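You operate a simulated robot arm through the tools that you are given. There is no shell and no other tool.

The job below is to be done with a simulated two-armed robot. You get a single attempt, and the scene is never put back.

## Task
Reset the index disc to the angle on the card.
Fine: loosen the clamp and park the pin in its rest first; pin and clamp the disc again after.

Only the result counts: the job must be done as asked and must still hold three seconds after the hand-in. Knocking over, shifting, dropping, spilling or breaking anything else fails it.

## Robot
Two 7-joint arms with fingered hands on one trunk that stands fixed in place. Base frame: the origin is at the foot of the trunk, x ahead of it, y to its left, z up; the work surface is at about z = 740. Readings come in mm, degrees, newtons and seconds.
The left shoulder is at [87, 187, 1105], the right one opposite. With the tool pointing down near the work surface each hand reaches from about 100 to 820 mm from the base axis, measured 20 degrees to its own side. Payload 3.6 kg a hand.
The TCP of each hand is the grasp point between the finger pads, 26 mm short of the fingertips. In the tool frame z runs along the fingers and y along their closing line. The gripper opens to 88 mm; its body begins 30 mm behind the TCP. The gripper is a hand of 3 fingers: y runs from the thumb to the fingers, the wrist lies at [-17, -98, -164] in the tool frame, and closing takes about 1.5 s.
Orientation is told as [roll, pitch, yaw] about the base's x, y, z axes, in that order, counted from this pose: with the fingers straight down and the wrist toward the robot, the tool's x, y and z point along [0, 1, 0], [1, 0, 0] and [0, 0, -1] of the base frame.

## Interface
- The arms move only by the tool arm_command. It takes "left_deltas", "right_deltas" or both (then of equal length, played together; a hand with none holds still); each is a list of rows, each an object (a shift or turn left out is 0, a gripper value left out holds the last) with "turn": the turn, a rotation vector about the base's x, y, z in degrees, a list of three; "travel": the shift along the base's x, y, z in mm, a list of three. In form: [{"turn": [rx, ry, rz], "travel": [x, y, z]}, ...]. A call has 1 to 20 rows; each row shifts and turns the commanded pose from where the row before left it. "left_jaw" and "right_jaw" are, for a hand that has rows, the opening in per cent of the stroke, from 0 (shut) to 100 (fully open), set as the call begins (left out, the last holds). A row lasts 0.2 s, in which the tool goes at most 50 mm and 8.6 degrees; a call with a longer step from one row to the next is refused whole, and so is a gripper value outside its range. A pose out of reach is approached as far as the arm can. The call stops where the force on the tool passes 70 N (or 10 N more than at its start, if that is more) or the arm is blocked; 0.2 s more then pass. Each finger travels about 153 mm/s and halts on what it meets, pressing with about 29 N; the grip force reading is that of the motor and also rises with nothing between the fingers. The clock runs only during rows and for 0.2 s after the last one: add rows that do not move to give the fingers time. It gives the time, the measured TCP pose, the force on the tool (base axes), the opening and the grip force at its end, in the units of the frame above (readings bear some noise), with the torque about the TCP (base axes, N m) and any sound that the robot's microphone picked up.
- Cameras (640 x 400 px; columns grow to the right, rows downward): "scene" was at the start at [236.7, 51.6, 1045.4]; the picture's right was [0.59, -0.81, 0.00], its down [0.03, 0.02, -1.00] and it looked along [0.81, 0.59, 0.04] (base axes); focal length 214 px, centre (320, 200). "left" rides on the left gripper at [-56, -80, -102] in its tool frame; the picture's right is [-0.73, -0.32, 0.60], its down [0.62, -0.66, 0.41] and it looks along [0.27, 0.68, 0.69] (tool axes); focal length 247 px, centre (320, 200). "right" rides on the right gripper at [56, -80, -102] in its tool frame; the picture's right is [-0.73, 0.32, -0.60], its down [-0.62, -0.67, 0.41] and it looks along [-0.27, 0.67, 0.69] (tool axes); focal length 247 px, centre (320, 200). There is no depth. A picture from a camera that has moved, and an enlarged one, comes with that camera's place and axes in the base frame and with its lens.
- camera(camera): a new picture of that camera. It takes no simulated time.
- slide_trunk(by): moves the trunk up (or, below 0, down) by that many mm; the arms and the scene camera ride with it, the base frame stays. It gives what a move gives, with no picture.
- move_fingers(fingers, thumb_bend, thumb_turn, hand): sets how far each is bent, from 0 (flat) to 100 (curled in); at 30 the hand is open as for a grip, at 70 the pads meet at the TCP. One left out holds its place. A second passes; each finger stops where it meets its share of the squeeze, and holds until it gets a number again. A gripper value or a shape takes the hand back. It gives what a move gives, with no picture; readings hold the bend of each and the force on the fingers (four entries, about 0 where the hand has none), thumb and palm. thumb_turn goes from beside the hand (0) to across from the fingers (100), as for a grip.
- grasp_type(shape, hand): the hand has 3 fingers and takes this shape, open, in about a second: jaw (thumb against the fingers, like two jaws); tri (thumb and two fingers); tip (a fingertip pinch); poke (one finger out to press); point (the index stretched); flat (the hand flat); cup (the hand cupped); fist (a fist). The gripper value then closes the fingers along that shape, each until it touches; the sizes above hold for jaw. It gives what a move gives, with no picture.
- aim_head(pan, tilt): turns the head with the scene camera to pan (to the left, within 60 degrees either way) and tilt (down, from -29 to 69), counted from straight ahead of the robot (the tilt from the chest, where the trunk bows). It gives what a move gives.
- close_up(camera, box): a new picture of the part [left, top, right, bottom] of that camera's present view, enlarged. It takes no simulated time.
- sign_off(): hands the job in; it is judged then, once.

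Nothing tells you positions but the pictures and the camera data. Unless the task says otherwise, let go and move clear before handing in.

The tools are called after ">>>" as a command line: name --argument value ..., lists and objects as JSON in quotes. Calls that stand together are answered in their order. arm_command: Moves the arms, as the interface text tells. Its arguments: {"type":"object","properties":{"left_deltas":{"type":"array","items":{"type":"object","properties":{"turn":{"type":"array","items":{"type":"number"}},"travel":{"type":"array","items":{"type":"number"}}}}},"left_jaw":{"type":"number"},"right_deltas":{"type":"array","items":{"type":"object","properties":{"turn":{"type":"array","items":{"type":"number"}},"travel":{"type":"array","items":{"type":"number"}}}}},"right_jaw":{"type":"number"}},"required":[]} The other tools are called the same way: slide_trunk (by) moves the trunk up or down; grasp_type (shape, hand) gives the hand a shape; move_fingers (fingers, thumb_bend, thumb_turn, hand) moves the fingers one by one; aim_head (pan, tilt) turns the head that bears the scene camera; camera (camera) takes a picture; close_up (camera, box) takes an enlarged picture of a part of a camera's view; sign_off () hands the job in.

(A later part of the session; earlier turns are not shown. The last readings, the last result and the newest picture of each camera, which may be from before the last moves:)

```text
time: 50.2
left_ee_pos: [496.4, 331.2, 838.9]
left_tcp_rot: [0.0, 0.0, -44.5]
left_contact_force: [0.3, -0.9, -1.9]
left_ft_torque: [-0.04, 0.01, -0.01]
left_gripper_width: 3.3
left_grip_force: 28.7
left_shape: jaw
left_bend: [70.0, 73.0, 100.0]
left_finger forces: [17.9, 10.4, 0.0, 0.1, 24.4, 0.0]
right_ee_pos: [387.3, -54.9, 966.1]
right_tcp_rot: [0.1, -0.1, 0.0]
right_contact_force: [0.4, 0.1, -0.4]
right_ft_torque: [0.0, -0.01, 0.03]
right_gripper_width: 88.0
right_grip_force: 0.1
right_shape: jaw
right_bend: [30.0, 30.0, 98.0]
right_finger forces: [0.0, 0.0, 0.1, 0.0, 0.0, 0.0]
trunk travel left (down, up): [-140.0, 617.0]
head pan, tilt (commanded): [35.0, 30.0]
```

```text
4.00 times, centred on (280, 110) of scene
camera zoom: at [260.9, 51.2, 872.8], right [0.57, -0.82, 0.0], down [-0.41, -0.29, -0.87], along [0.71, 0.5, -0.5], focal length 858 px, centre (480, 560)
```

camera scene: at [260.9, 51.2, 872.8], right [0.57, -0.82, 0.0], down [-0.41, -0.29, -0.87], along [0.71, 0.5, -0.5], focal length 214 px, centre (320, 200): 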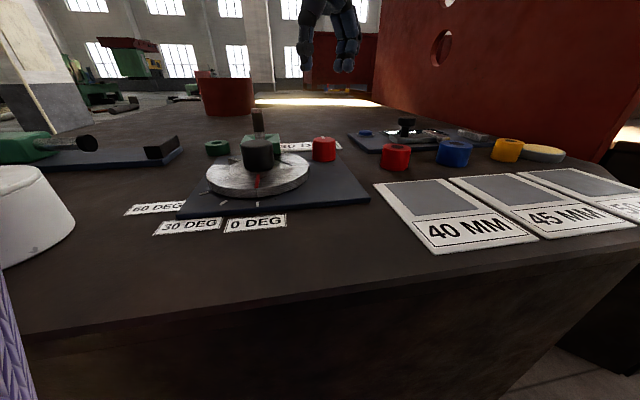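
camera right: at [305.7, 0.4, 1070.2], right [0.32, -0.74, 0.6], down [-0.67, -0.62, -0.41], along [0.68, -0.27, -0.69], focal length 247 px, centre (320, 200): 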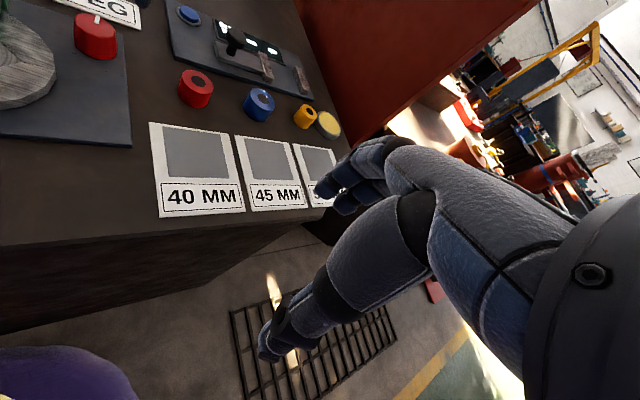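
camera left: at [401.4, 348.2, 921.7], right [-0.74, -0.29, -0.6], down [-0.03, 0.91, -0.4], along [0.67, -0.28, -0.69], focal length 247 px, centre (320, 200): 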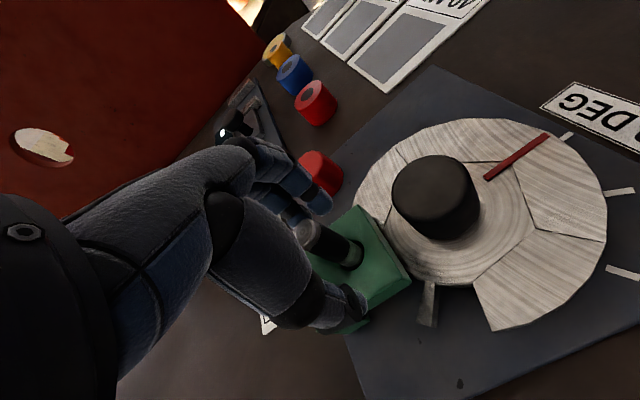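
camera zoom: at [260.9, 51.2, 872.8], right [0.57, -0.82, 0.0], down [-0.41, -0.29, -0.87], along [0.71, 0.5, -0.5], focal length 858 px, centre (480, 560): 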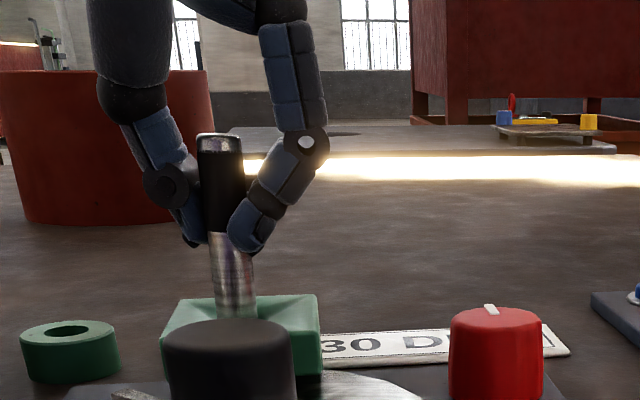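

The pin is rising cleanly. I'll continue to lift until it clears the block.

>>> arm_command --left_deltas '[{"travel": [0, 0, 8]}, {"travel": [0, 0, 8]}, {"travel": [0, 0, 8]}, {"travel": [0, 0, 8]}, {"travel": [0, 0, 8]}, {"travel": [0, 0, 8]}, {"travel": [0, 0, 8]}, {"travel": [0, 0, 0]}]'

>>> camera --camera "left"

>>> camera --camera "scene"

>>> close_up --camera "left" --box '[300, 190, 460, 290]'

```text
time: 52.0
left_ee_pos: [495.7, 330.9, 895.4]
left_tcp_rot: [-0.1, 0.0, -44.6]
left_contact_force: [-0.3, -0.3, -2.5]
left_ft_torque: [-0.02, -0.02, 0.02]
left_gripper_width: 3.3
left_grip_force: 28.8
left_shape: jaw
left_bend: [70.0, 73.0, 100.0]
left_finger forces: [17.1, 11.0, 0.0, 0.0, 24.1, 0.1]
right_ee_pos: [387.8, -56.0, 966.0]
right_tcp_rot: [0.1, 0.1, -0.1]
right_contact_force: [-0.1, -0.2, 0.7]
right_ft_torque: [0.0, -0.03, 0.02]
right_gripper_width: 87.6
right_grip_force: 0.1
right_shape: jaw
right_bend: [30.0, 30.0, 98.0]
right_finger forces: [0.0, 0.1, 0.1, 0.1, 0.0, 0.0]
trunk travel left (down, up): [-140.0, 617.0]
head pan, tilt (commanded): [35.0, 30.0]
```

```text
taken
camera left: at [398.8, 347.5, 997.5], right [-0.74, -0.3, -0.6], down [-0.04, 0.91, -0.41], along [0.67, -0.28, -0.69], focal length 247 px, centre (320, 200)
```

left: 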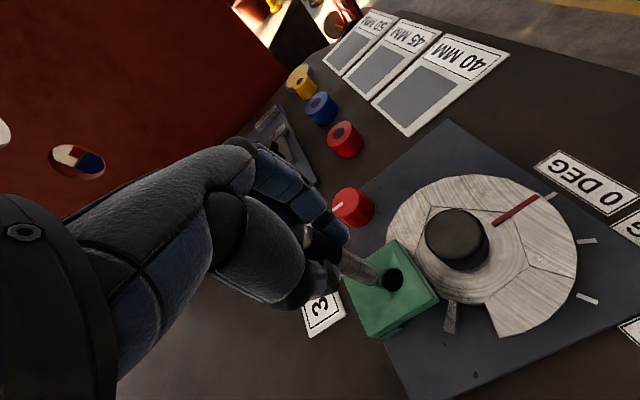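

```text
taken
camera scene: at [260.9, 51.2, 872.8], right [0.57, -0.82, 0.0], down [-0.41, -0.29, -0.87], along [0.71, 0.5, -0.5], focal length 214 px, centre (320, 200)
```

scene: 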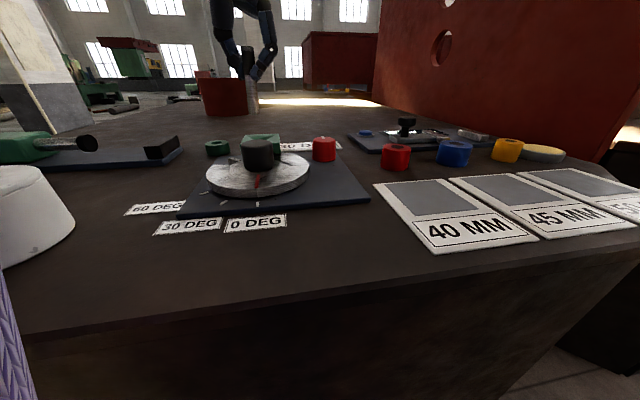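

```text
4.00 times, centred on (380, 240) of left
camera zoom: at [398.8, 347.5, 997.5], right [-0.74, -0.3, -0.6], down [-0.04, 0.91, -0.41], along [0.67, -0.28, -0.69], focal length 988 px, centre (80, 40)
```

zoom: 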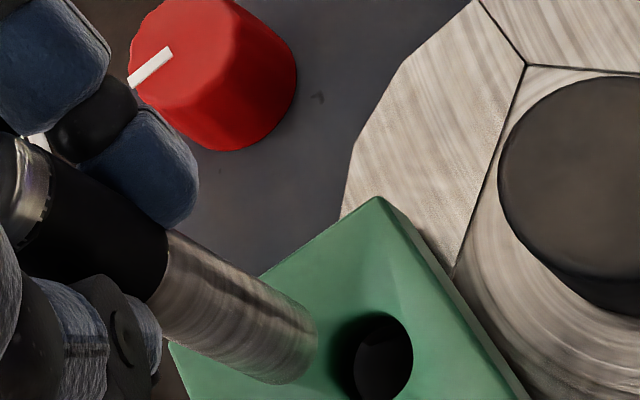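

>>> close_up --camera "scene" --box '[190, 20, 310, 160]'

>>> close_up --camera "left" --box '[300, 210, 428, 290]'

```text
2.86 times, centred on (250, 90) of scene
camera zoom: at [260.9, 51.2, 872.8], right [0.57, -0.82, 0.0], down [-0.41, -0.29, -0.87], along [0.71, 0.5, -0.5], focal length 613 px, centre (520, 514)
```

zoom: 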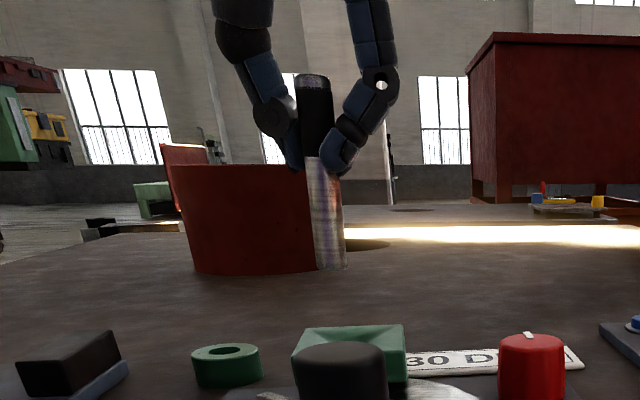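

```text
5.00 times, centred on (364, 250) of left
camera zoom: at [398.8, 347.5, 997.5], right [-0.74, -0.3, -0.6], down [-0.04, 0.91, -0.41], along [0.67, -0.28, -0.69], focal length 1235 px, centre (100, -50)
```

zoom: 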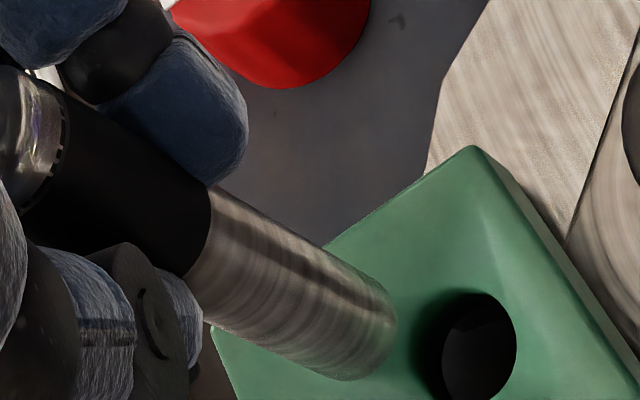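

The pin is out of the block but may lean slightly in the grip. I'll check its tilt with closer pictures before moving to the rest.

>>> close_up --camera "left" --box '[300, 220, 396, 280]'

>>> close_up --camera "scene" --box '[210, 30, 290, 115]'

>>> camera --camera "right"

```text
6.67 times, centred on (348, 250) of left
camera zoom: at [398.8, 347.5, 997.5], right [-0.74, -0.3, -0.6], down [-0.04, 0.91, -0.41], along [0.67, -0.28, -0.69], focal length 1646 px, centre (133, -133)
```

zoom: 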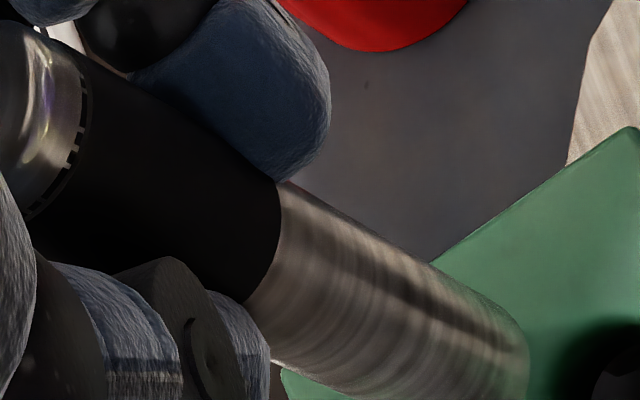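

```text
4.71 times, centred on (250, 72) of scene
camera zoom: at [260.9, 51.2, 872.8], right [0.57, -0.82, 0.0], down [-0.41, -0.29, -0.87], along [0.71, 0.5, -0.5], focal length 1009 px, centre (649, 800)
```

zoom: 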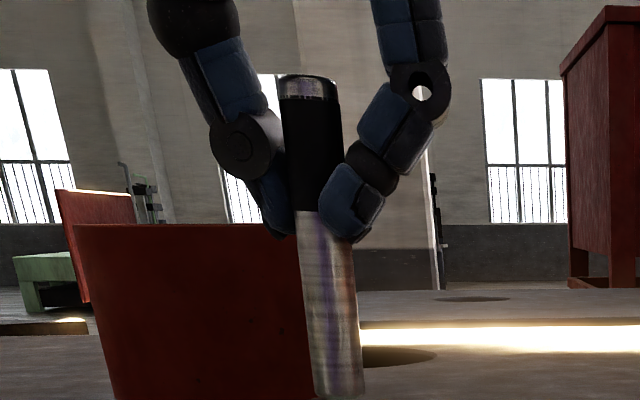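

```text
taken
camera right: at [306.5, 0.7, 1069.6], right [0.32, -0.73, 0.6], down [-0.67, -0.62, -0.41], along [0.67, -0.27, -0.69], focal length 247 px, centre (320, 200)
```

right: 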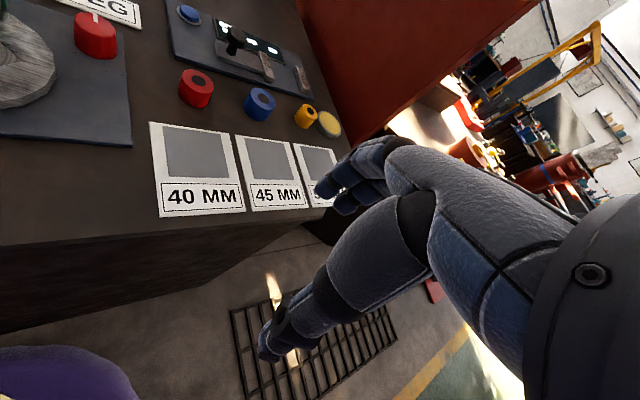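

>>> close_up --camera "scene" --box '[230, 70, 286, 118]'

>>> close_up --camera "left" --box '[330, 235, 394, 295]'

```text
8.33 times, centred on (258, 94) of scene
camera zoom: at [260.9, 51.2, 872.8], right [0.57, -0.82, 0.0], down [-0.41, -0.29, -0.87], along [0.71, 0.5, -0.5], focal length 1787 px, centre (837, 1083)
```

zoom: 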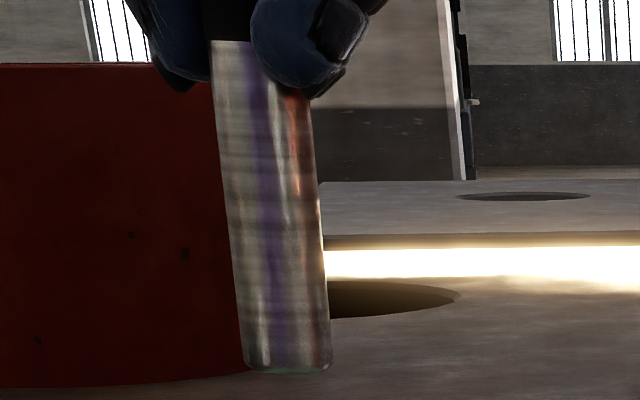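

```text
6.67 times, centred on (362, 265) of left
camera zoom: at [398.8, 347.5, 997.5], right [-0.74, -0.3, -0.6], down [-0.04, 0.91, -0.41], along [0.67, -0.28, -0.69], focal length 1646 px, centre (40, -233)
```

zoom: 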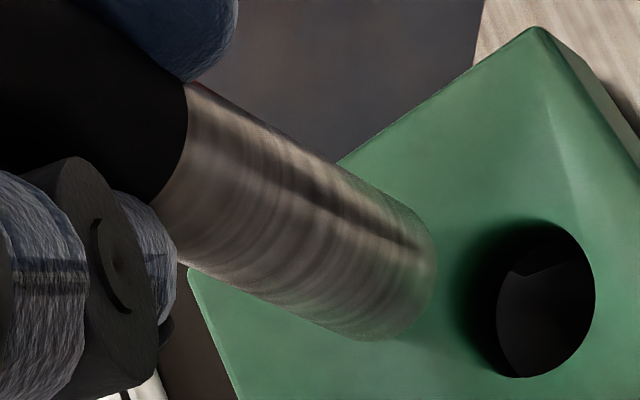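

The pin leans about 3° toward the thumb. I'll counter-rotate the hand so the pin hangs vertical and carry it at this height to above the green ring.

>>> arm_command --left_deltas '[{"travel": [0, 10, 0], "turn": [-1.14, -1.15, 0]}, {"travel": [0, 25, 0], "turn": [-1.14, -1.16, 0]}, {"travel": [1, 30, 0]}, {"travel": [1, 30, 0]}, {"travel": [2, 25, 0]}, {"travel": [2, 15, 0]}, {"travel": [0, 0, 0]}]'

>>> camera --camera "left"

>>> close_up --camera "left" --box '[320, 220, 448, 300]'

>>> close_up --camera "scene" --box '[150, 20, 278, 160]'

```text
time: 53.6
left_ee_pos: [501.8, 466.5, 894.1]
left_tcp_rot: [-0.1, -3.4, -44.7]
left_contact_force: [0.2, 1.0, -1.0]
left_ft_torque: [0.0, 0.02, -0.01]
left_gripper_width: 3.2
left_grip_force: 28.7
left_shape: jaw
left_bend: [70.0, 73.0, 100.0]
left_finger forces: [17.1, 11.3, 0.0, 0.0, 24.1, 0.0]
right_ee_pos: [387.5, -56.0, 967.0]
right_tcp_rot: [0.0, 0.0, 0.0]
right_contact_force: [-0.7, -0.3, 0.3]
right_ft_torque: [-0.03, 0.01, 0.01]
right_gripper_width: 87.8
right_grip_force: 0.0
right_shape: jaw
right_bend: [30.0, 30.0, 98.0]
right_finger forces: [0.1, 0.0, 0.1, 0.1, 0.0, 0.0]
trunk travel left (down, up): [-140.0, 617.0]
head pan, tilt (commanded): [35.0, 30.0]
```

```text
taken
camera left: at [401.4, 487.0, 991.8], right [-0.72, -0.32, -0.62], down [-0.02, 0.89, -0.45], along [0.7, -0.31, -0.65], focal length 247 px, centre (320, 200)
```

left: 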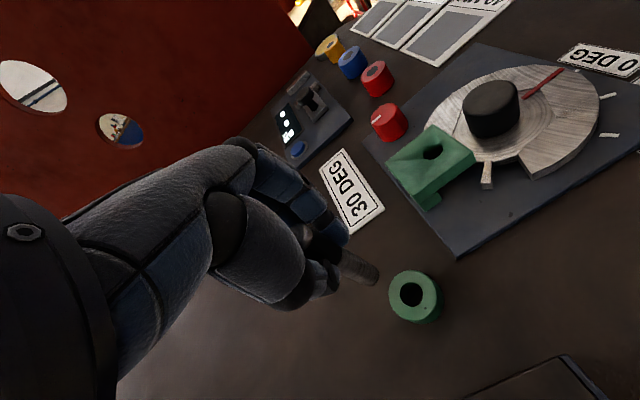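

```text
5.00 times, centred on (384, 260) of left
camera zoom: at [401.4, 487.0, 991.8], right [-0.72, -0.32, -0.62], down [-0.02, 0.89, -0.45], along [0.7, -0.31, -0.65], focal length 1235 px, centre (0, -100)
```

zoom: 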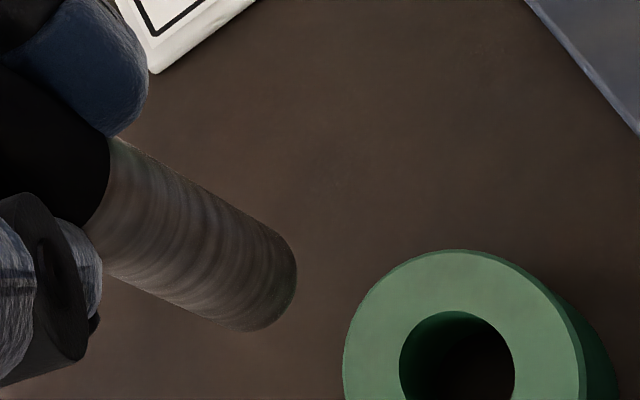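

```text
2.86 times, centred on (214, 90) of scene
camera zoom: at [260.9, 51.2, 872.8], right [0.57, -0.82, 0.0], down [-0.41, -0.29, -0.87], along [0.71, 0.5, -0.5], focal length 613 px, centre (623, 514)
```

zoom: 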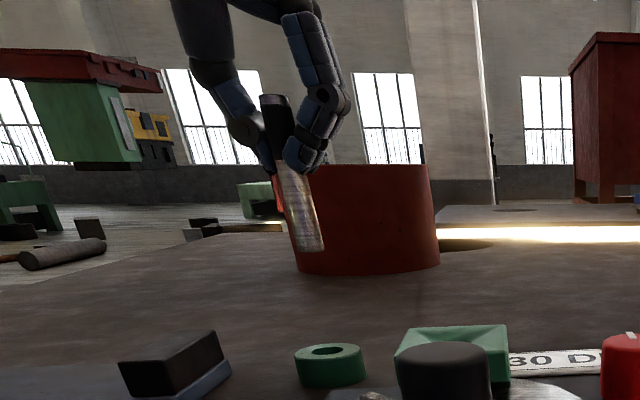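

The ring's hole is at about (496, 467, top z 756) and the pin's bottom at about (501, 468, 823). I'll shift over the ring and go down to just above it for a fine alignment check.

>>> arm_command --left_deltas '[{"travel": [-5, -1, -10]}, {"travel": [0, 0, -15]}, {"travel": [0, 0, -15]}, {"travel": [0, 0, -10]}, {"travel": [0, 0, 0]}]'

>>> close_up --camera "left" --box '[320, 220, 448, 300]'

>>> close_up --camera "scene" --box '[165, 80, 293, 160]'

>>> camera --camera "scene"

```text
time: 54.8
left_ee_pos: [497.3, 466.0, 844.1]
left_tcp_rot: [-0.1, -3.3, -44.6]
left_contact_force: [0.0, -0.8, -1.2]
left_ft_torque: [0.01, -0.02, 0.0]
left_gripper_width: 3.4
left_grip_force: 28.9
left_shape: jaw
left_bend: [70.0, 73.0, 100.0]
left_finger forces: [17.2, 11.4, 0.0, 0.0, 24.1, 0.0]
right_ee_pos: [385.7, -56.2, 966.1]
right_tcp_rot: [0.0, 0.0, 0.0]
right_contact_force: [0.0, -0.3, -0.2]
right_ft_torque: [-0.01, 0.01, -0.04]
right_gripper_width: 88.0
right_grip_force: 0.0
right_shape: jaw
right_bend: [30.0, 30.0, 98.0]
right_finger forces: [0.1, 0.0, 0.0, 0.1, 0.0, 0.0]
trunk travel left (down, up): [-140.0, 617.0]
head pan, tilt (commanded): [35.0, 30.0]
```

```text
5.00 times, centred on (384, 260) of left
camera zoom: at [396.7, 486.3, 941.9], right [-0.72, -0.32, -0.62], down [-0.02, 0.89, -0.45], along [0.7, -0.31, -0.65], focal length 1235 px, centre (0, -100)
```

zoom: 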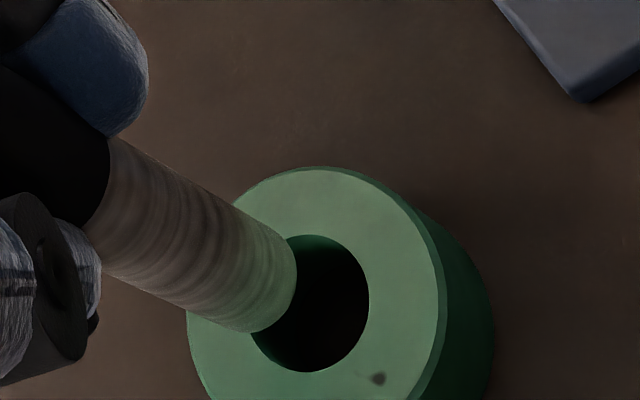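

```text
5.00 times, centred on (229, 120) of scene
camera zoom: at [260.9, 51.2, 872.9], right [0.57, -0.82, 0.0], down [-0.41, -0.29, -0.87], along [0.71, 0.5, -0.5], focal length 1072 px, centre (775, 600)
```

zoom: 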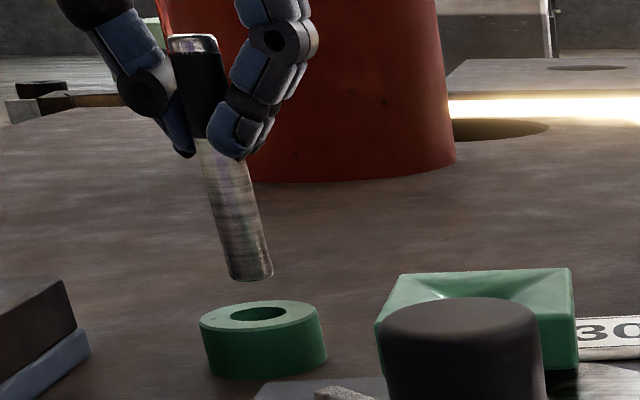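

```text
taken
camera scene: at [260.9, 51.2, 872.9], right [0.57, -0.82, 0.0], down [-0.41, -0.29, -0.87], along [0.71, 0.5, -0.5], focal length 214 px, centre (320, 200)
```

scene: 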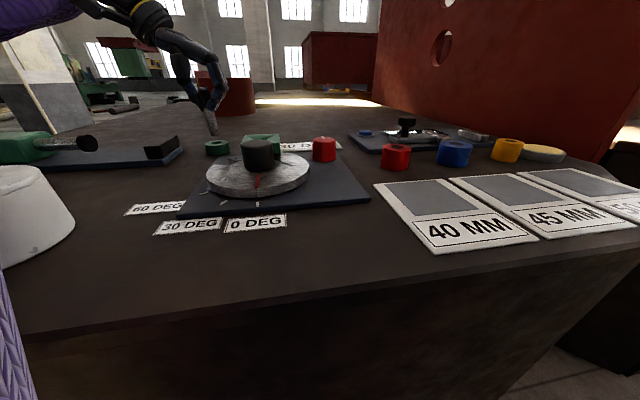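

>>> arm_command --left_deltas '[{"travel": [-2.2, -0.5, -5]}, {"travel": [0, 0, -5]}, {"travel": [0, 0, 0]}]'

>>> close_up --camera "left" --box '[336, 230, 416, 280]'

>>> close_up --camera "scene" --box '[185, 115, 249, 155]'

```text
time: 55.6
left_ee_pos: [494.8, 464.9, 834.3]
left_tcp_rot: [0.0, -3.2, -44.6]
left_contact_force: [-0.5, 0.8, -1.3]
left_ft_torque: [-0.03, 0.02, 0.01]
left_gripper_width: 3.2
left_grip_force: 29.2
left_shape: jaw
left_bend: [70.0, 73.0, 100.0]
left_finger forces: [17.1, 11.3, 0.0, 0.1, 24.2, 0.0]
right_ee_pos: [386.3, -55.3, 965.8]
right_tcp_rot: [0.0, -0.1, 0.0]
right_contact_force: [-0.4, -0.3, -0.1]
right_ft_torque: [0.01, -0.01, 0.01]
right_gripper_width: 87.6
right_grip_force: 0.1
right_shape: jaw
right_bend: [30.0, 30.0, 98.0]
right_finger forces: [0.0, 0.0, 0.0, 0.0, 0.1, 0.0]
trunk travel left (down, up): [-140.0, 617.0]
head pan, tilt (commanded): [35.0, 30.0]
```

```text
8.00 times, centred on (376, 255) of left
camera zoom: at [394.7, 485.8, 931.8], right [-0.72, -0.32, -0.62], down [-0.02, 0.89, -0.45], along [0.7, -0.31, -0.65], focal length 1976 px, centre (-128, -240)
```

zoom: 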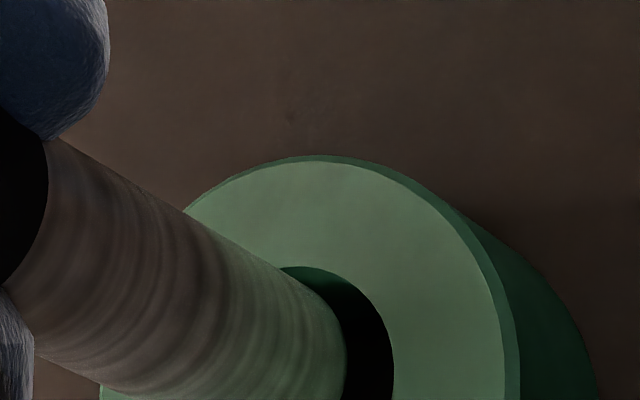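

```text
10.00 times, centred on (217, 135) of scene
camera zoom: at [260.9, 51.2, 872.8], right [0.57, -0.82, 0.0], down [-0.41, -0.29, -0.87], along [0.71, 0.5, -0.5], focal length 2145 px, centre (1350, 850)
```

zoom: 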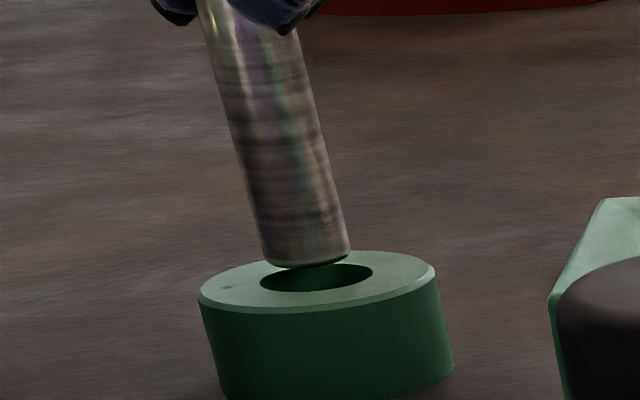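

The pin's tip is within about 1 mm of the hole centre and about 4 mm above the ring. I'll lower it gently and watch the force.

>>> arm_command --left_deltas '[{"travel": [0, 0, -2]}, {"travel": [0, 0, -2]}, {"travel": [0, 0, -2]}, {"travel": [0, 0, -2]}, {"travel": [0, 0, 0]}]'

>>> close_up --camera "left" --box '[336, 230, 416, 280]'

>>> close_up --camera "scene" --box '[185, 115, 249, 155]'

```text
time: 56.8
left_ee_pos: [494.9, 465.3, 826.8]
left_tcp_rot: [-0.1, -3.3, -44.6]
left_contact_force: [-0.3, 0.0, -2.0]
left_ft_torque: [-0.01, 0.0, 0.01]
left_gripper_width: 3.1
left_grip_force: 29.3
left_shape: jaw
left_bend: [70.0, 73.0, 100.0]
left_finger forces: [17.1, 11.3, 0.0, 0.0, 24.0, 0.0]
right_ee_pos: [385.8, -55.3, 967.1]
right_tcp_rot: [0.0, 0.0, 0.0]
right_contact_force: [0.3, -0.6, -0.8]
right_ft_torque: [0.02, -0.02, -0.01]
right_gripper_width: 87.8
right_grip_force: 0.1
right_shape: jaw
right_bend: [30.0, 30.0, 98.0]
right_finger forces: [0.0, 0.1, 0.0, 0.0, 0.1, 0.1]
trunk travel left (down, up): [-140.0, 617.0]
head pan, tilt (commanded): [35.0, 30.0]
```

```text
8.00 times, centred on (376, 255) of left
camera zoom: at [394.6, 486.1, 924.3], right [-0.72, -0.32, -0.62], down [-0.02, 0.89, -0.45], along [0.7, -0.31, -0.65], focal length 1976 px, centre (-128, -240)
```

zoom: 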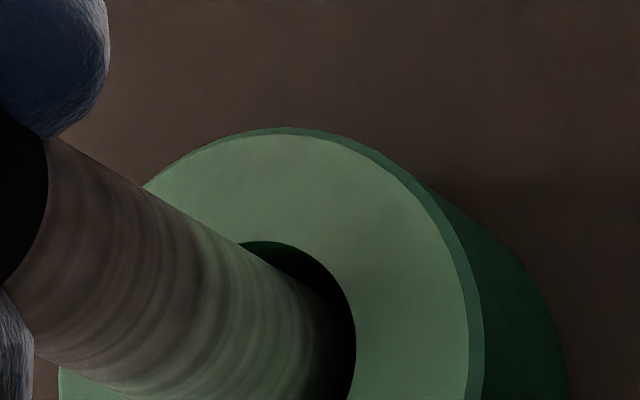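

```text
10.00 times, centred on (217, 135) of scene
camera zoom: at [260.9, 51.2, 872.8], right [0.57, -0.82, 0.0], down [-0.41, -0.29, -0.87], along [0.71, 0.5, -0.5], focal length 2145 px, centre (1350, 850)
```

zoom: 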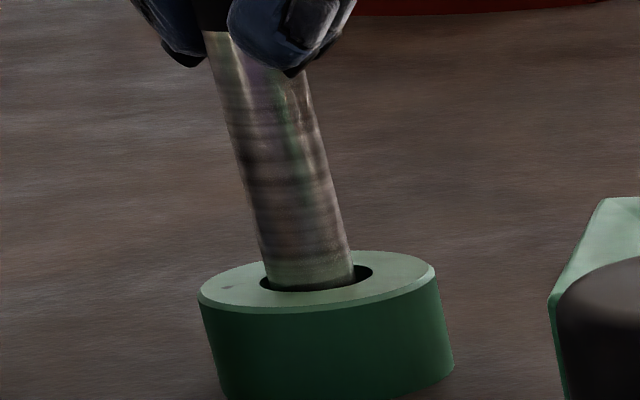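

The pin is entering the ring freely. I'll lower it further until it seats.

>>> arm_command --left_deltas '[{"travel": [0, 0, -2]}, {"travel": [0, 0, -2]}, {"travel": [0, 0, -2]}, {"travel": [0, 0, -2]}, {"travel": [0, 0, -2]}, {"travel": [0, 0, 0]}]'

>>> close_up --camera "scene" --box '[175, 85, 255, 155]'

```text
time: 58.2
left_ee_pos: [496.1, 464.1, 817.7]
left_tcp_rot: [-0.1, -3.3, -44.6]
left_contact_force: [0.2, -0.4, -1.0]
left_ft_torque: [0.0, 0.03, 0.0]
left_gripper_width: 3.2
left_grip_force: 28.9
left_shape: jaw
left_bend: [70.0, 73.0, 100.0]
left_finger forces: [17.2, 11.3, 0.1, 0.0, 24.1, 0.1]
right_ee_pos: [385.8, -56.2, 966.7]
right_tcp_rot: [0.1, 0.0, 0.0]
right_contact_force: [0.0, -0.3, -0.2]
right_ft_torque: [0.0, 0.0, 0.02]
right_gripper_width: 87.7
right_grip_force: 0.1
right_shape: jaw
right_bend: [30.0, 30.0, 98.0]
right_finger forces: [0.1, 0.0, 0.0, 0.0, 0.0, 0.0]
trunk travel left (down, up): [-140.0, 617.0]
head pan, tilt (commanded): [35.0, 30.0]
```

```text
5.71 times, centred on (215, 120) of scene
camera zoom: at [260.9, 51.2, 872.8], right [0.57, -0.82, 0.0], down [-0.41, -0.29, -0.87], along [0.71, 0.5, -0.5], focal length 1226 px, centre (920, 657)
```

zoom: 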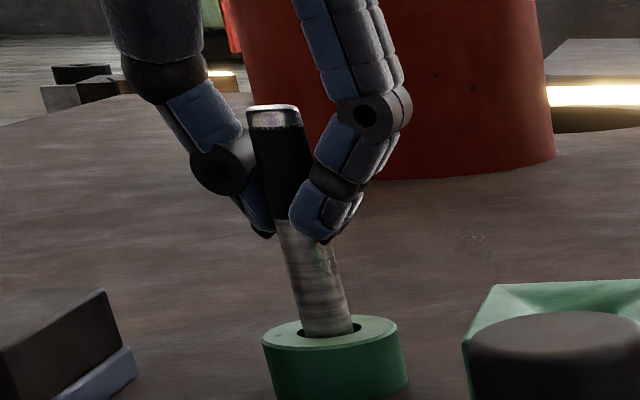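

>>> arm_command --left_deltas '[{"travel": [0, 0, -1]}, {"travel": [0, 0, -1]}, {"travel": [0, 0, -1]}, {"travel": [0, 0, 0]}]'

>>> arm_command --left_deltas '[{"travel": [0, 0, -1]}, {"travel": [0, 0, -1]}, {"travel": [0, 0, 0]}]'

```text
time: 59.2
left_ee_pos: [494.1, 464.0, 813.6]
left_tcp_rot: [-0.1, -3.3, -44.6]
left_contact_force: [0.0, 0.1, -1.7]
left_ft_torque: [-0.02, -0.02, -0.03]
left_gripper_width: 2.8
left_grip_force: 29.0
left_shape: jaw
left_bend: [70.0, 73.0, 100.0]
left_finger forces: [17.1, 11.2, 0.0, 0.1, 24.2, 0.0]
right_ee_pos: [385.3, -55.2, 966.2]
right_tcp_rot: [0.0, 0.0, 0.0]
right_contact_force: [0.8, -0.3, 0.2]
right_ft_torque: [-0.03, -0.02, -0.02]
right_gripper_width: 87.8
right_grip_force: 0.1
right_shape: jaw
right_bend: [30.0, 30.0, 98.0]
right_finger forces: [0.0, 0.1, 0.0, 0.1, 0.0, 0.0]
trunk travel left (down, up): [-140.0, 617.0]
head pan, tilt (commanded): [35.0, 30.0]
```

```text
time: 60.0
left_ee_pos: [494.8, 464.8, 812.2]
left_tcp_rot: [0.0, -3.2, -44.6]
left_contact_force: [0.1, 0.6, -1.7]
left_ft_torque: [0.02, 0.0, -0.01]
left_gripper_width: 3.4
left_grip_force: 29.0
left_shape: jaw
left_bend: [70.0, 73.0, 100.0]
left_finger forces: [17.1, 11.2, 0.0, 0.0, 24.2, 0.0]
right_ee_pos: [386.7, -55.9, 967.7]
right_tcp_rot: [0.0, 0.1, 0.0]
right_contact_force: [0.6, 0.3, -0.7]
right_ft_torque: [0.01, -0.03, -0.05]
right_gripper_width: 87.8
right_grip_force: 0.1
right_shape: jaw
right_bend: [30.0, 30.0, 98.0]
right_finger forces: [0.1, 0.0, 0.0, 0.1, 0.1, 0.1]
trunk travel left (down, up): [-140.0, 617.0]
head pan, tilt (commanded): [35.0, 30.0]
```

>>> arm_command --left_deltas '[{"travel": [0, 0, -1]}, {"travel": [0, 0, -1]}, {"travel": [0, 0, 0]}]'

>>> close_up --camera "scene" --box '[175, 85, 255, 155]'

>>> close_up --camera "left" --box '[320, 220, 416, 280]'

```text
time: 60.8
left_ee_pos: [495.1, 463.8, 809.9]
left_tcp_rot: [0.0, -3.3, -44.6]
left_contact_force: [-0.1, 0.6, 2.0]
left_ft_torque: [0.03, 0.03, 0.05]
left_gripper_width: 3.4
left_grip_force: 29.1
left_shape: jaw
left_bend: [70.0, 73.0, 100.0]
left_finger forces: [17.3, 12.0, 0.1, 0.0, 24.4, 0.1]
right_ee_pos: [386.8, -56.0, 965.8]
right_tcp_rot: [-0.1, 0.0, 0.0]
right_contact_force: [0.2, -0.4, 0.4]
right_ft_torque: [0.03, 0.03, -0.02]
right_gripper_width: 87.9
right_grip_force: 0.2
right_shape: jaw
right_bend: [30.0, 30.0, 98.0]
right_finger forces: [0.0, 0.1, 0.1, 0.1, 0.0, 0.1]
trunk travel left (down, up): [-140.0, 617.0]
head pan, tilt (commanded): [35.0, 30.0]
```

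```text
5.71 times, centred on (215, 120) of scene
camera zoom: at [260.7, 51.1, 872.9], right [0.57, -0.82, 0.0], down [-0.41, -0.29, -0.87], along [0.71, 0.5, -0.5], focal length 1226 px, centre (920, 657)
```

zoom: 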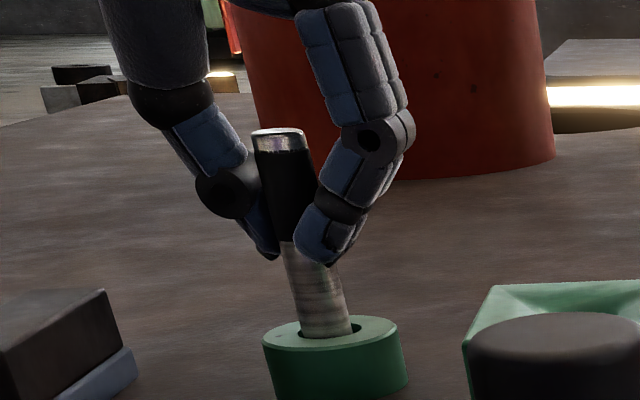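

```text
6.67 times, centred on (368, 250) of left
camera zoom: at [394.3, 485.1, 907.9], right [-0.72, -0.32, -0.62], down [-0.02, 0.89, -0.45], along [0.7, -0.31, -0.65], focal length 1646 px, centre (0, -133)
```

zoom: 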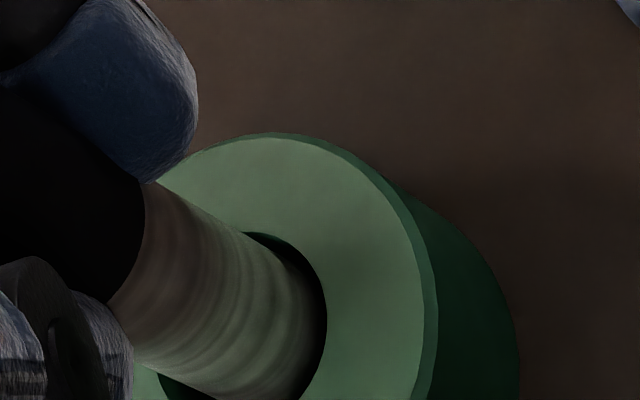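

The force turned to +2 N, so the pin is touching bottom. I'll release it now and watch that it stands in the ring.

>>> arm_command --left_deltas '[{"travel": [0, 0, -0.5]}, {"travel": [0, 0, 0]}]'

>>> arm_command --left_deltas '[{"travel": [0, 0, 0]}, {"travel": [0, 0, 0]}, {"travel": [0, 0, 0]}, {"travel": [0, 0, 0]}]' --left_jaw 60

>>> close_up --camera "scene" --box '[175, 85, 255, 155]'

>>> close_up --camera "left" --box '[280, 190, 440, 290]'

```text
time: 61.4
left_ee_pos: [495.3, 464.3, 810.3]
left_tcp_rot: [0.0, -3.2, -44.6]
left_contact_force: [0.5, 0.3, 3.6]
left_ft_torque: [-0.02, 0.0, 0.02]
left_gripper_width: 3.3
left_grip_force: 28.9
left_shape: jaw
left_bend: [70.0, 73.0, 100.0]
left_finger forces: [17.5, 12.5, 0.0, 0.0, 24.5, 0.1]
right_ee_pos: [386.1, -55.7, 965.6]
right_tcp_rot: [0.0, 0.0, -0.1]
right_contact_force: [-0.4, 0.4, -0.9]
right_ft_torque: [0.0, -0.01, -0.03]
right_gripper_width: 87.7
right_grip_force: 0.0
right_shape: jaw
right_bend: [30.0, 30.0, 98.0]
right_finger forces: [0.1, 0.0, 0.1, 0.0, 0.0, 0.0]
trunk travel left (down, up): [-140.0, 617.0]
head pan, tilt (commanded): [35.0, 30.0]
```

```text
time: 62.4
left_ee_pos: [493.5, 464.2, 809.5]
left_tcp_rot: [-0.3, -3.2, -44.6]
left_contact_force: [0.0, 0.4, 0.3]
left_ft_torque: [-0.03, 0.01, 0.0]
left_gripper_width: 52.1
left_grip_force: 0.1
left_shape: jaw
left_bend: [39.0, 63.0, 100.0]
left_finger forces: [0.1, 0.0, 0.0, 0.1, 0.0, 0.0]
right_ee_pos: [385.8, -55.0, 967.2]
right_tcp_rot: [0.0, 0.0, 0.1]
right_contact_force: [-0.1, 0.7, 1.0]
right_ft_torque: [-0.03, 0.01, 0.06]
right_gripper_width: 87.8
right_grip_force: 0.0
right_shape: jaw
right_bend: [30.0, 30.0, 98.0]
right_finger forces: [0.0, 0.1, 0.1, 0.0, 0.0, 0.1]
trunk travel left (down, up): [-140.0, 617.0]
head pan, tilt (commanded): [35.0, 30.0]
```

```text
5.71 times, centred on (215, 120) of scene
camera zoom: at [260.8, 51.2, 872.9], right [0.57, -0.82, 0.0], down [-0.41, -0.29, -0.87], along [0.71, 0.5, -0.5], focal length 1226 px, centre (920, 657)
```

zoom: 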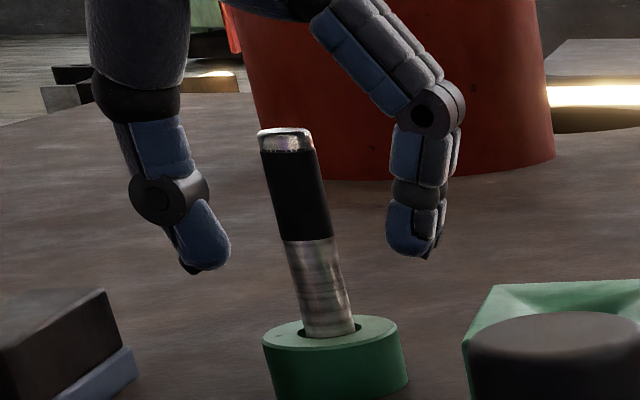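

```text
4.00 times, centred on (360, 240) of left
camera zoom: at [394.1, 485.3, 907.2], right [-0.72, -0.32, -0.62], down [-0.02, 0.89, -0.45], along [0.7, -0.31, -0.65], focal length 988 px, centre (160, 40)
```

zoom: 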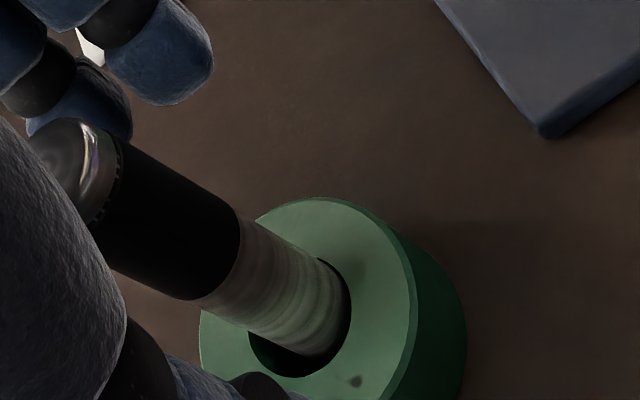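

The pin stands in its rest. I'll raise the hand straight up, level it, and then check the pin and the disc.

>>> arm_command --left_deltas '[{"travel": [0, 0, 10]}, {"travel": [0, 0, 15]}, {"travel": [0, 0, 25]}, {"travel": [0, 0, 30]}, {"travel": [0, 0, 20], "turn": [1.14, 1.15, 0]}, {"travel": [0, 0, 0], "turn": [1.14, 1.15, 0]}, {"travel": [0, 0, 0]}]'

>>> camera --camera "left"

>>> camera --camera "scene"

```text
time: 64.0
left_ee_pos: [495.0, 465.7, 909.4]
left_tcp_rot: [-0.1, 0.0, -44.5]
left_contact_force: [-0.1, 0.3, 0.1]
left_ft_torque: [0.0, 0.01, 0.0]
left_gripper_width: 52.6
left_grip_force: 0.1
left_shape: jaw
left_bend: [39.0, 63.0, 100.0]
left_finger forces: [0.1, 0.0, 0.0, 0.0, 0.0, 0.0]
right_ee_pos: [386.4, -55.8, 966.2]
right_tcp_rot: [-0.1, 0.0, 0.0]
right_contact_force: [0.3, -0.1, 1.6]
right_ft_torque: [0.0, -0.01, -0.01]
right_gripper_width: 87.8
right_grip_force: 0.0
right_shape: jaw
right_bend: [30.0, 30.0, 98.0]
right_finger forces: [0.1, 0.0, 0.1, 0.0, 0.0, 0.0]
trunk travel left (down, up): [-140.0, 617.0]
head pan, tilt (commanded): [35.0, 30.0]
```

```text
taken
camera left: at [399.1, 481.1, 1011.6], right [-0.74, -0.3, -0.6], down [-0.04, 0.91, -0.41], along [0.67, -0.28, -0.69], focal length 247 px, centre (320, 200)
```

left: 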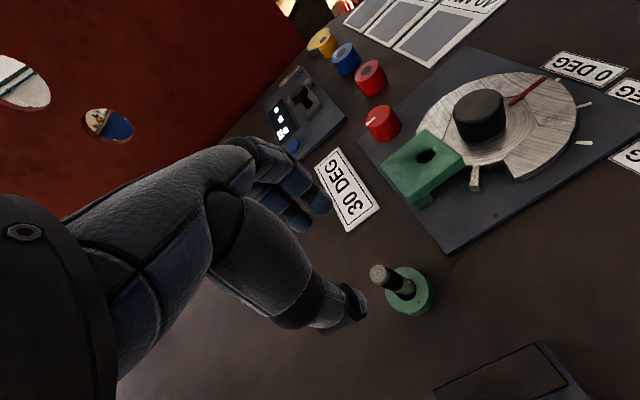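

```text
taken
camera scene: at [260.8, 51.2, 872.8], right [0.57, -0.82, 0.0], down [-0.41, -0.29, -0.87], along [0.71, 0.5, -0.5], focal length 214 px, centre (320, 200)
```

scene: 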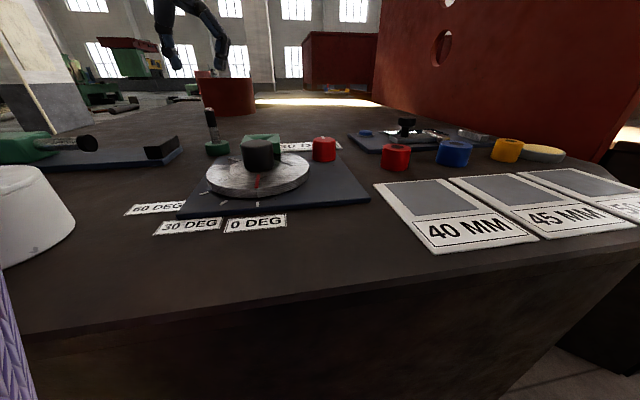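

The pin is parked upright in the green ring. Next I'll go over the black hub knob with the left hand at yaw −30, ready to turn the disc 30° clockwise.

>>> arm_command --left_deltas '[{"travel": [-8, -30, 0], "turn": [0, 0, 2.5]}, {"travel": [-8, -30, 0], "turn": [0, 0, 2.5]}, {"travel": [-8, -30, -5], "turn": [0, 0, 2.5]}, {"travel": [-8, -30, -5], "turn": [0, 0, 2.5]}, {"travel": [-8, -30, -5], "turn": [0, 0, 2.5]}, {"travel": [-6.5, -29, -5], "turn": [0, 0, 2]}, {"travel": [0, 0, 0]}]' --left_jaw 75

>>> camera --camera "left"

>>> close_up --camera "left" --box '[330, 170, 522, 290]'

```text
time: 65.6
left_ee_pos: [448.5, 286.6, 889.7]
left_tcp_rot: [0.0, 0.0, -30.1]
left_contact_force: [-0.7, 0.2, 0.2]
left_ft_torque: [-0.03, -0.05, -0.01]
left_gripper_width: 65.8
left_grip_force: 0.1
left_shape: jaw
left_bend: [34.0, 52.0, 99.0]
left_finger forces: [0.1, 0.1, 0.1, 0.0, 0.0, 0.1]
right_ee_pos: [387.5, -55.2, 965.9]
right_tcp_rot: [0.0, 0.0, 0.0]
right_contact_force: [0.6, -0.8, 0.5]
right_ft_torque: [-0.02, -0.01, -0.03]
right_gripper_width: 87.9
right_grip_force: 0.0
right_shape: jaw
right_bend: [30.0, 30.0, 98.0]
right_finger forces: [0.1, 0.1, 0.1, 0.1, 0.1, 0.0]
trunk travel left (down, up): [-140.0, 617.0]
head pan, tilt (commanded): [35.0, 30.0]
```

```text
taken
camera left: at [350.3, 277.7, 992.4], right [-0.64, -0.48, -0.6], down [-0.26, 0.87, -0.41], along [0.72, -0.11, -0.69], focal length 247 px, centre (320, 200)
```

left: 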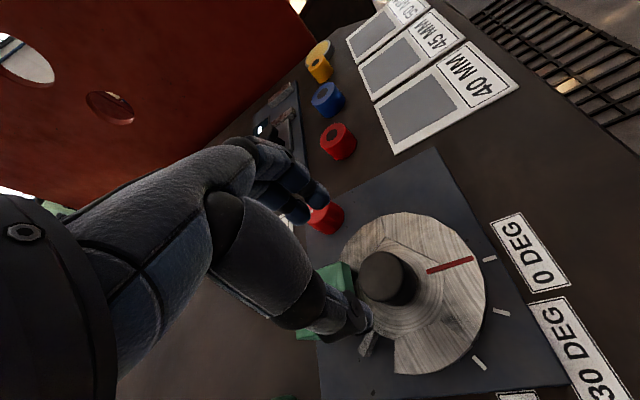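

```text
3.33 times, centred on (426, 230) of left
camera zoom: at [350.3, 277.7, 992.4], right [-0.64, -0.48, -0.6], down [-0.26, 0.87, -0.41], along [0.72, -0.11, -0.69], focal length 823 px, centre (-33, 100)
```

zoom: 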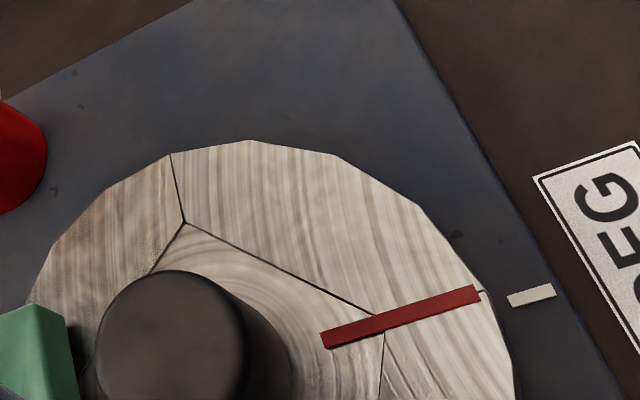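

>>> arm_command --left_deltas '[{"travel": [0.5, -1, -25]}, {"travel": [0, 0, -25]}, {"travel": [0, 0, -20]}, {"travel": [0, 0, -15]}, {"travel": [0, 0, 0]}]'

>>> camera --camera "left"

>>> close_up --camera "scene" --box '[190, 80, 350, 180]'

```text
time: 66.8
left_ee_pos: [449.4, 284.0, 804.7]
left_tcp_rot: [-0.1, -0.1, -30.1]
left_contact_force: [-0.9, -0.1, 0.3]
left_ft_torque: [-0.01, -0.01, -0.03]
left_gripper_width: 65.4
left_grip_force: 0.1
left_shape: jaw
left_bend: [34.0, 52.0, 99.0]
left_finger forces: [0.0, 0.0, 0.0, 0.0, 0.1, 0.0]
right_ee_pos: [387.5, -55.3, 965.9]
right_tcp_rot: [0.0, 0.1, 0.0]
right_contact_force: [0.2, 0.2, -0.5]
right_ft_torque: [0.01, -0.03, -0.02]
right_gripper_width: 87.6
right_grip_force: 0.0
right_shape: jaw
right_bend: [30.0, 30.0, 98.0]
right_finger forces: [0.0, 0.1, 0.0, 0.1, 0.0, 0.0]
trunk travel left (down, up): [-140.0, 617.0]
head pan, tilt (commanded): [35.0, 30.0]
```

```text
taken
camera left: at [351.7, 276.4, 906.4], right [-0.64, -0.48, -0.6], down [-0.26, 0.87, -0.41], along [0.72, -0.11, -0.69], focal length 247 px, centre (320, 200)
```

left: 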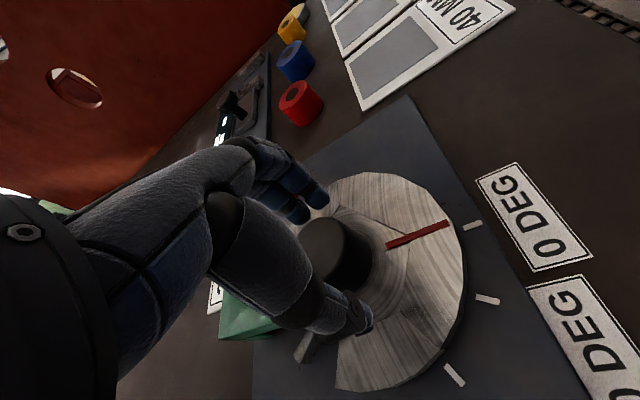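

```text
4.00 times, centred on (270, 130) of scene
camera zoom: at [260.8, 51.2, 872.9], right [0.57, -0.82, 0.0], down [-0.41, -0.29, -0.87], along [0.71, 0.5, -0.5], focal length 858 px, centre (520, 480)
```

zoom: 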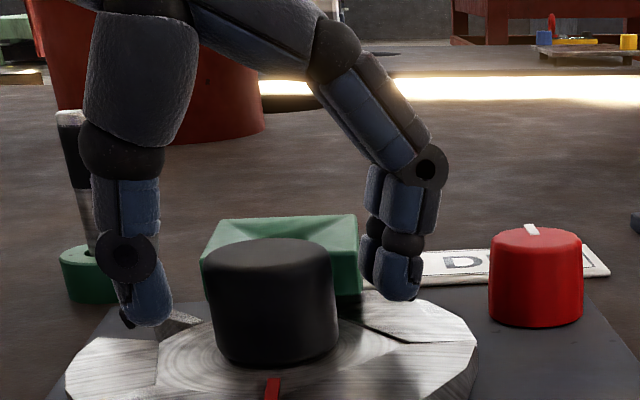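

>>> arm_command --left_deltas '[{"travel": [0, 0, -4]}, {"travel": [0, 0, 0]}]'

>>> arm_command --left_deltas '[{"travel": [0, 0, 0]}, {"travel": [0, 0, 0]}, {"travel": [0, 0, 0]}, {"travel": [0, 0, 0]}, {"travel": [0, 0, 0]}, {"travel": [0, 0, 0]}]' --left_jaw 0

>>> close_up --camera "scene" --box '[190, 80, 350, 180]'

>>> close_up --camera "left" --box '[270, 150, 510, 300]'

```text
time: 67.4
left_ee_pos: [449.0, 284.3, 800.7]
left_tcp_rot: [-0.1, -0.1, -30.0]
left_contact_force: [0.7, 0.1, 1.3]
left_ft_torque: [0.01, -0.02, -0.01]
left_gripper_width: 66.0
left_grip_force: 0.1
left_shape: jaw
left_bend: [34.0, 52.0, 99.0]
left_finger forces: [0.0, 0.0, 0.0, 0.0, 0.1, 0.1]
right_ee_pos: [386.5, -56.3, 965.8]
right_tcp_rot: [-0.1, 0.0, 0.0]
right_contact_force: [-0.2, -0.4, -0.7]
right_ft_torque: [0.0, 0.0, 0.01]
right_gripper_width: 88.0
right_grip_force: 0.0
right_shape: jaw
right_bend: [30.0, 30.0, 98.0]
right_finger forces: [0.0, 0.1, 0.0, 0.0, 0.0, 0.1]
trunk travel left (down, up): [-140.0, 617.0]
head pan, tilt (commanded): [35.0, 30.0]
```

```text
time: 68.8
left_ee_pos: [449.0, 283.5, 801.0]
left_tcp_rot: [0.0, -0.1, -30.2]
left_contact_force: [8.1, -0.2, 1.4]
left_ft_torque: [-0.03, -0.19, -0.08]
left_gripper_width: 32.0
left_grip_force: 28.6
left_shape: jaw
left_bend: [52.0, 71.0, 100.0]
left_finger forces: [5.7, 26.5, 0.0, 0.1, 25.1, 0.0]
right_ee_pos: [386.8, -55.6, 966.2]
right_tcp_rot: [0.0, 0.1, 0.0]
right_contact_force: [-0.4, -0.4, -0.3]
right_ft_torque: [-0.01, -0.01, 0.0]
right_gripper_width: 87.8
right_grip_force: 0.0
right_shape: jaw
right_bend: [30.0, 30.0, 98.0]
right_finger forces: [0.1, 0.1, 0.0, 0.1, 0.0, 0.1]
trunk travel left (down, up): [-140.0, 617.0]
head pan, tilt (commanded): [35.0, 30.0]
```

```text
4.00 times, centred on (270, 130) of scene
camera zoom: at [261.3, 51.2, 872.7], right [0.57, -0.82, 0.0], down [-0.41, -0.29, -0.87], along [0.71, 0.5, -0.5], focal length 858 px, centre (520, 480)
```

zoom: 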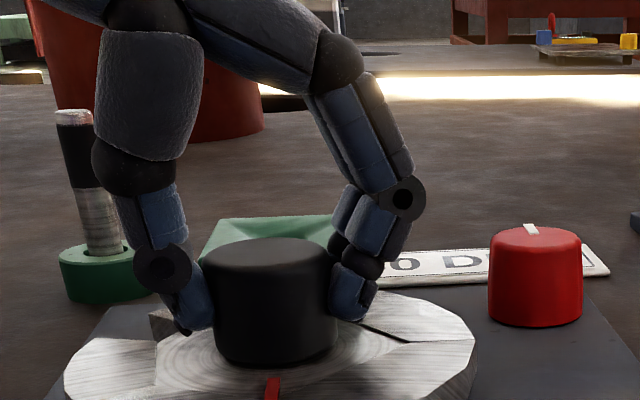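

```text
2.67 times, centred on (390, 225) of left
camera zoom: at [352.2, 276.0, 902.6], right [-0.64, -0.48, -0.6], down [-0.26, 0.87, -0.41], along [0.72, -0.11, -0.69], focal length 659 px, centre (133, 133)
```

zoom: 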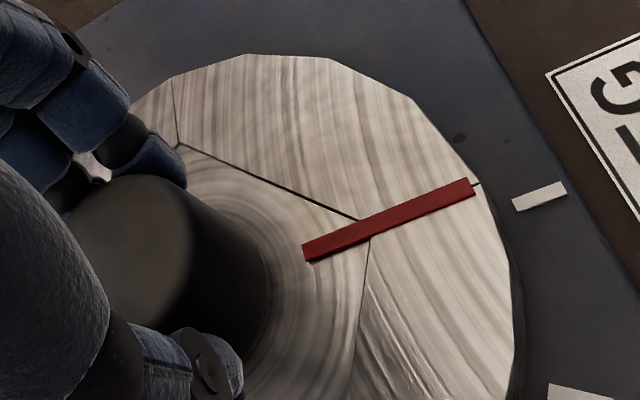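

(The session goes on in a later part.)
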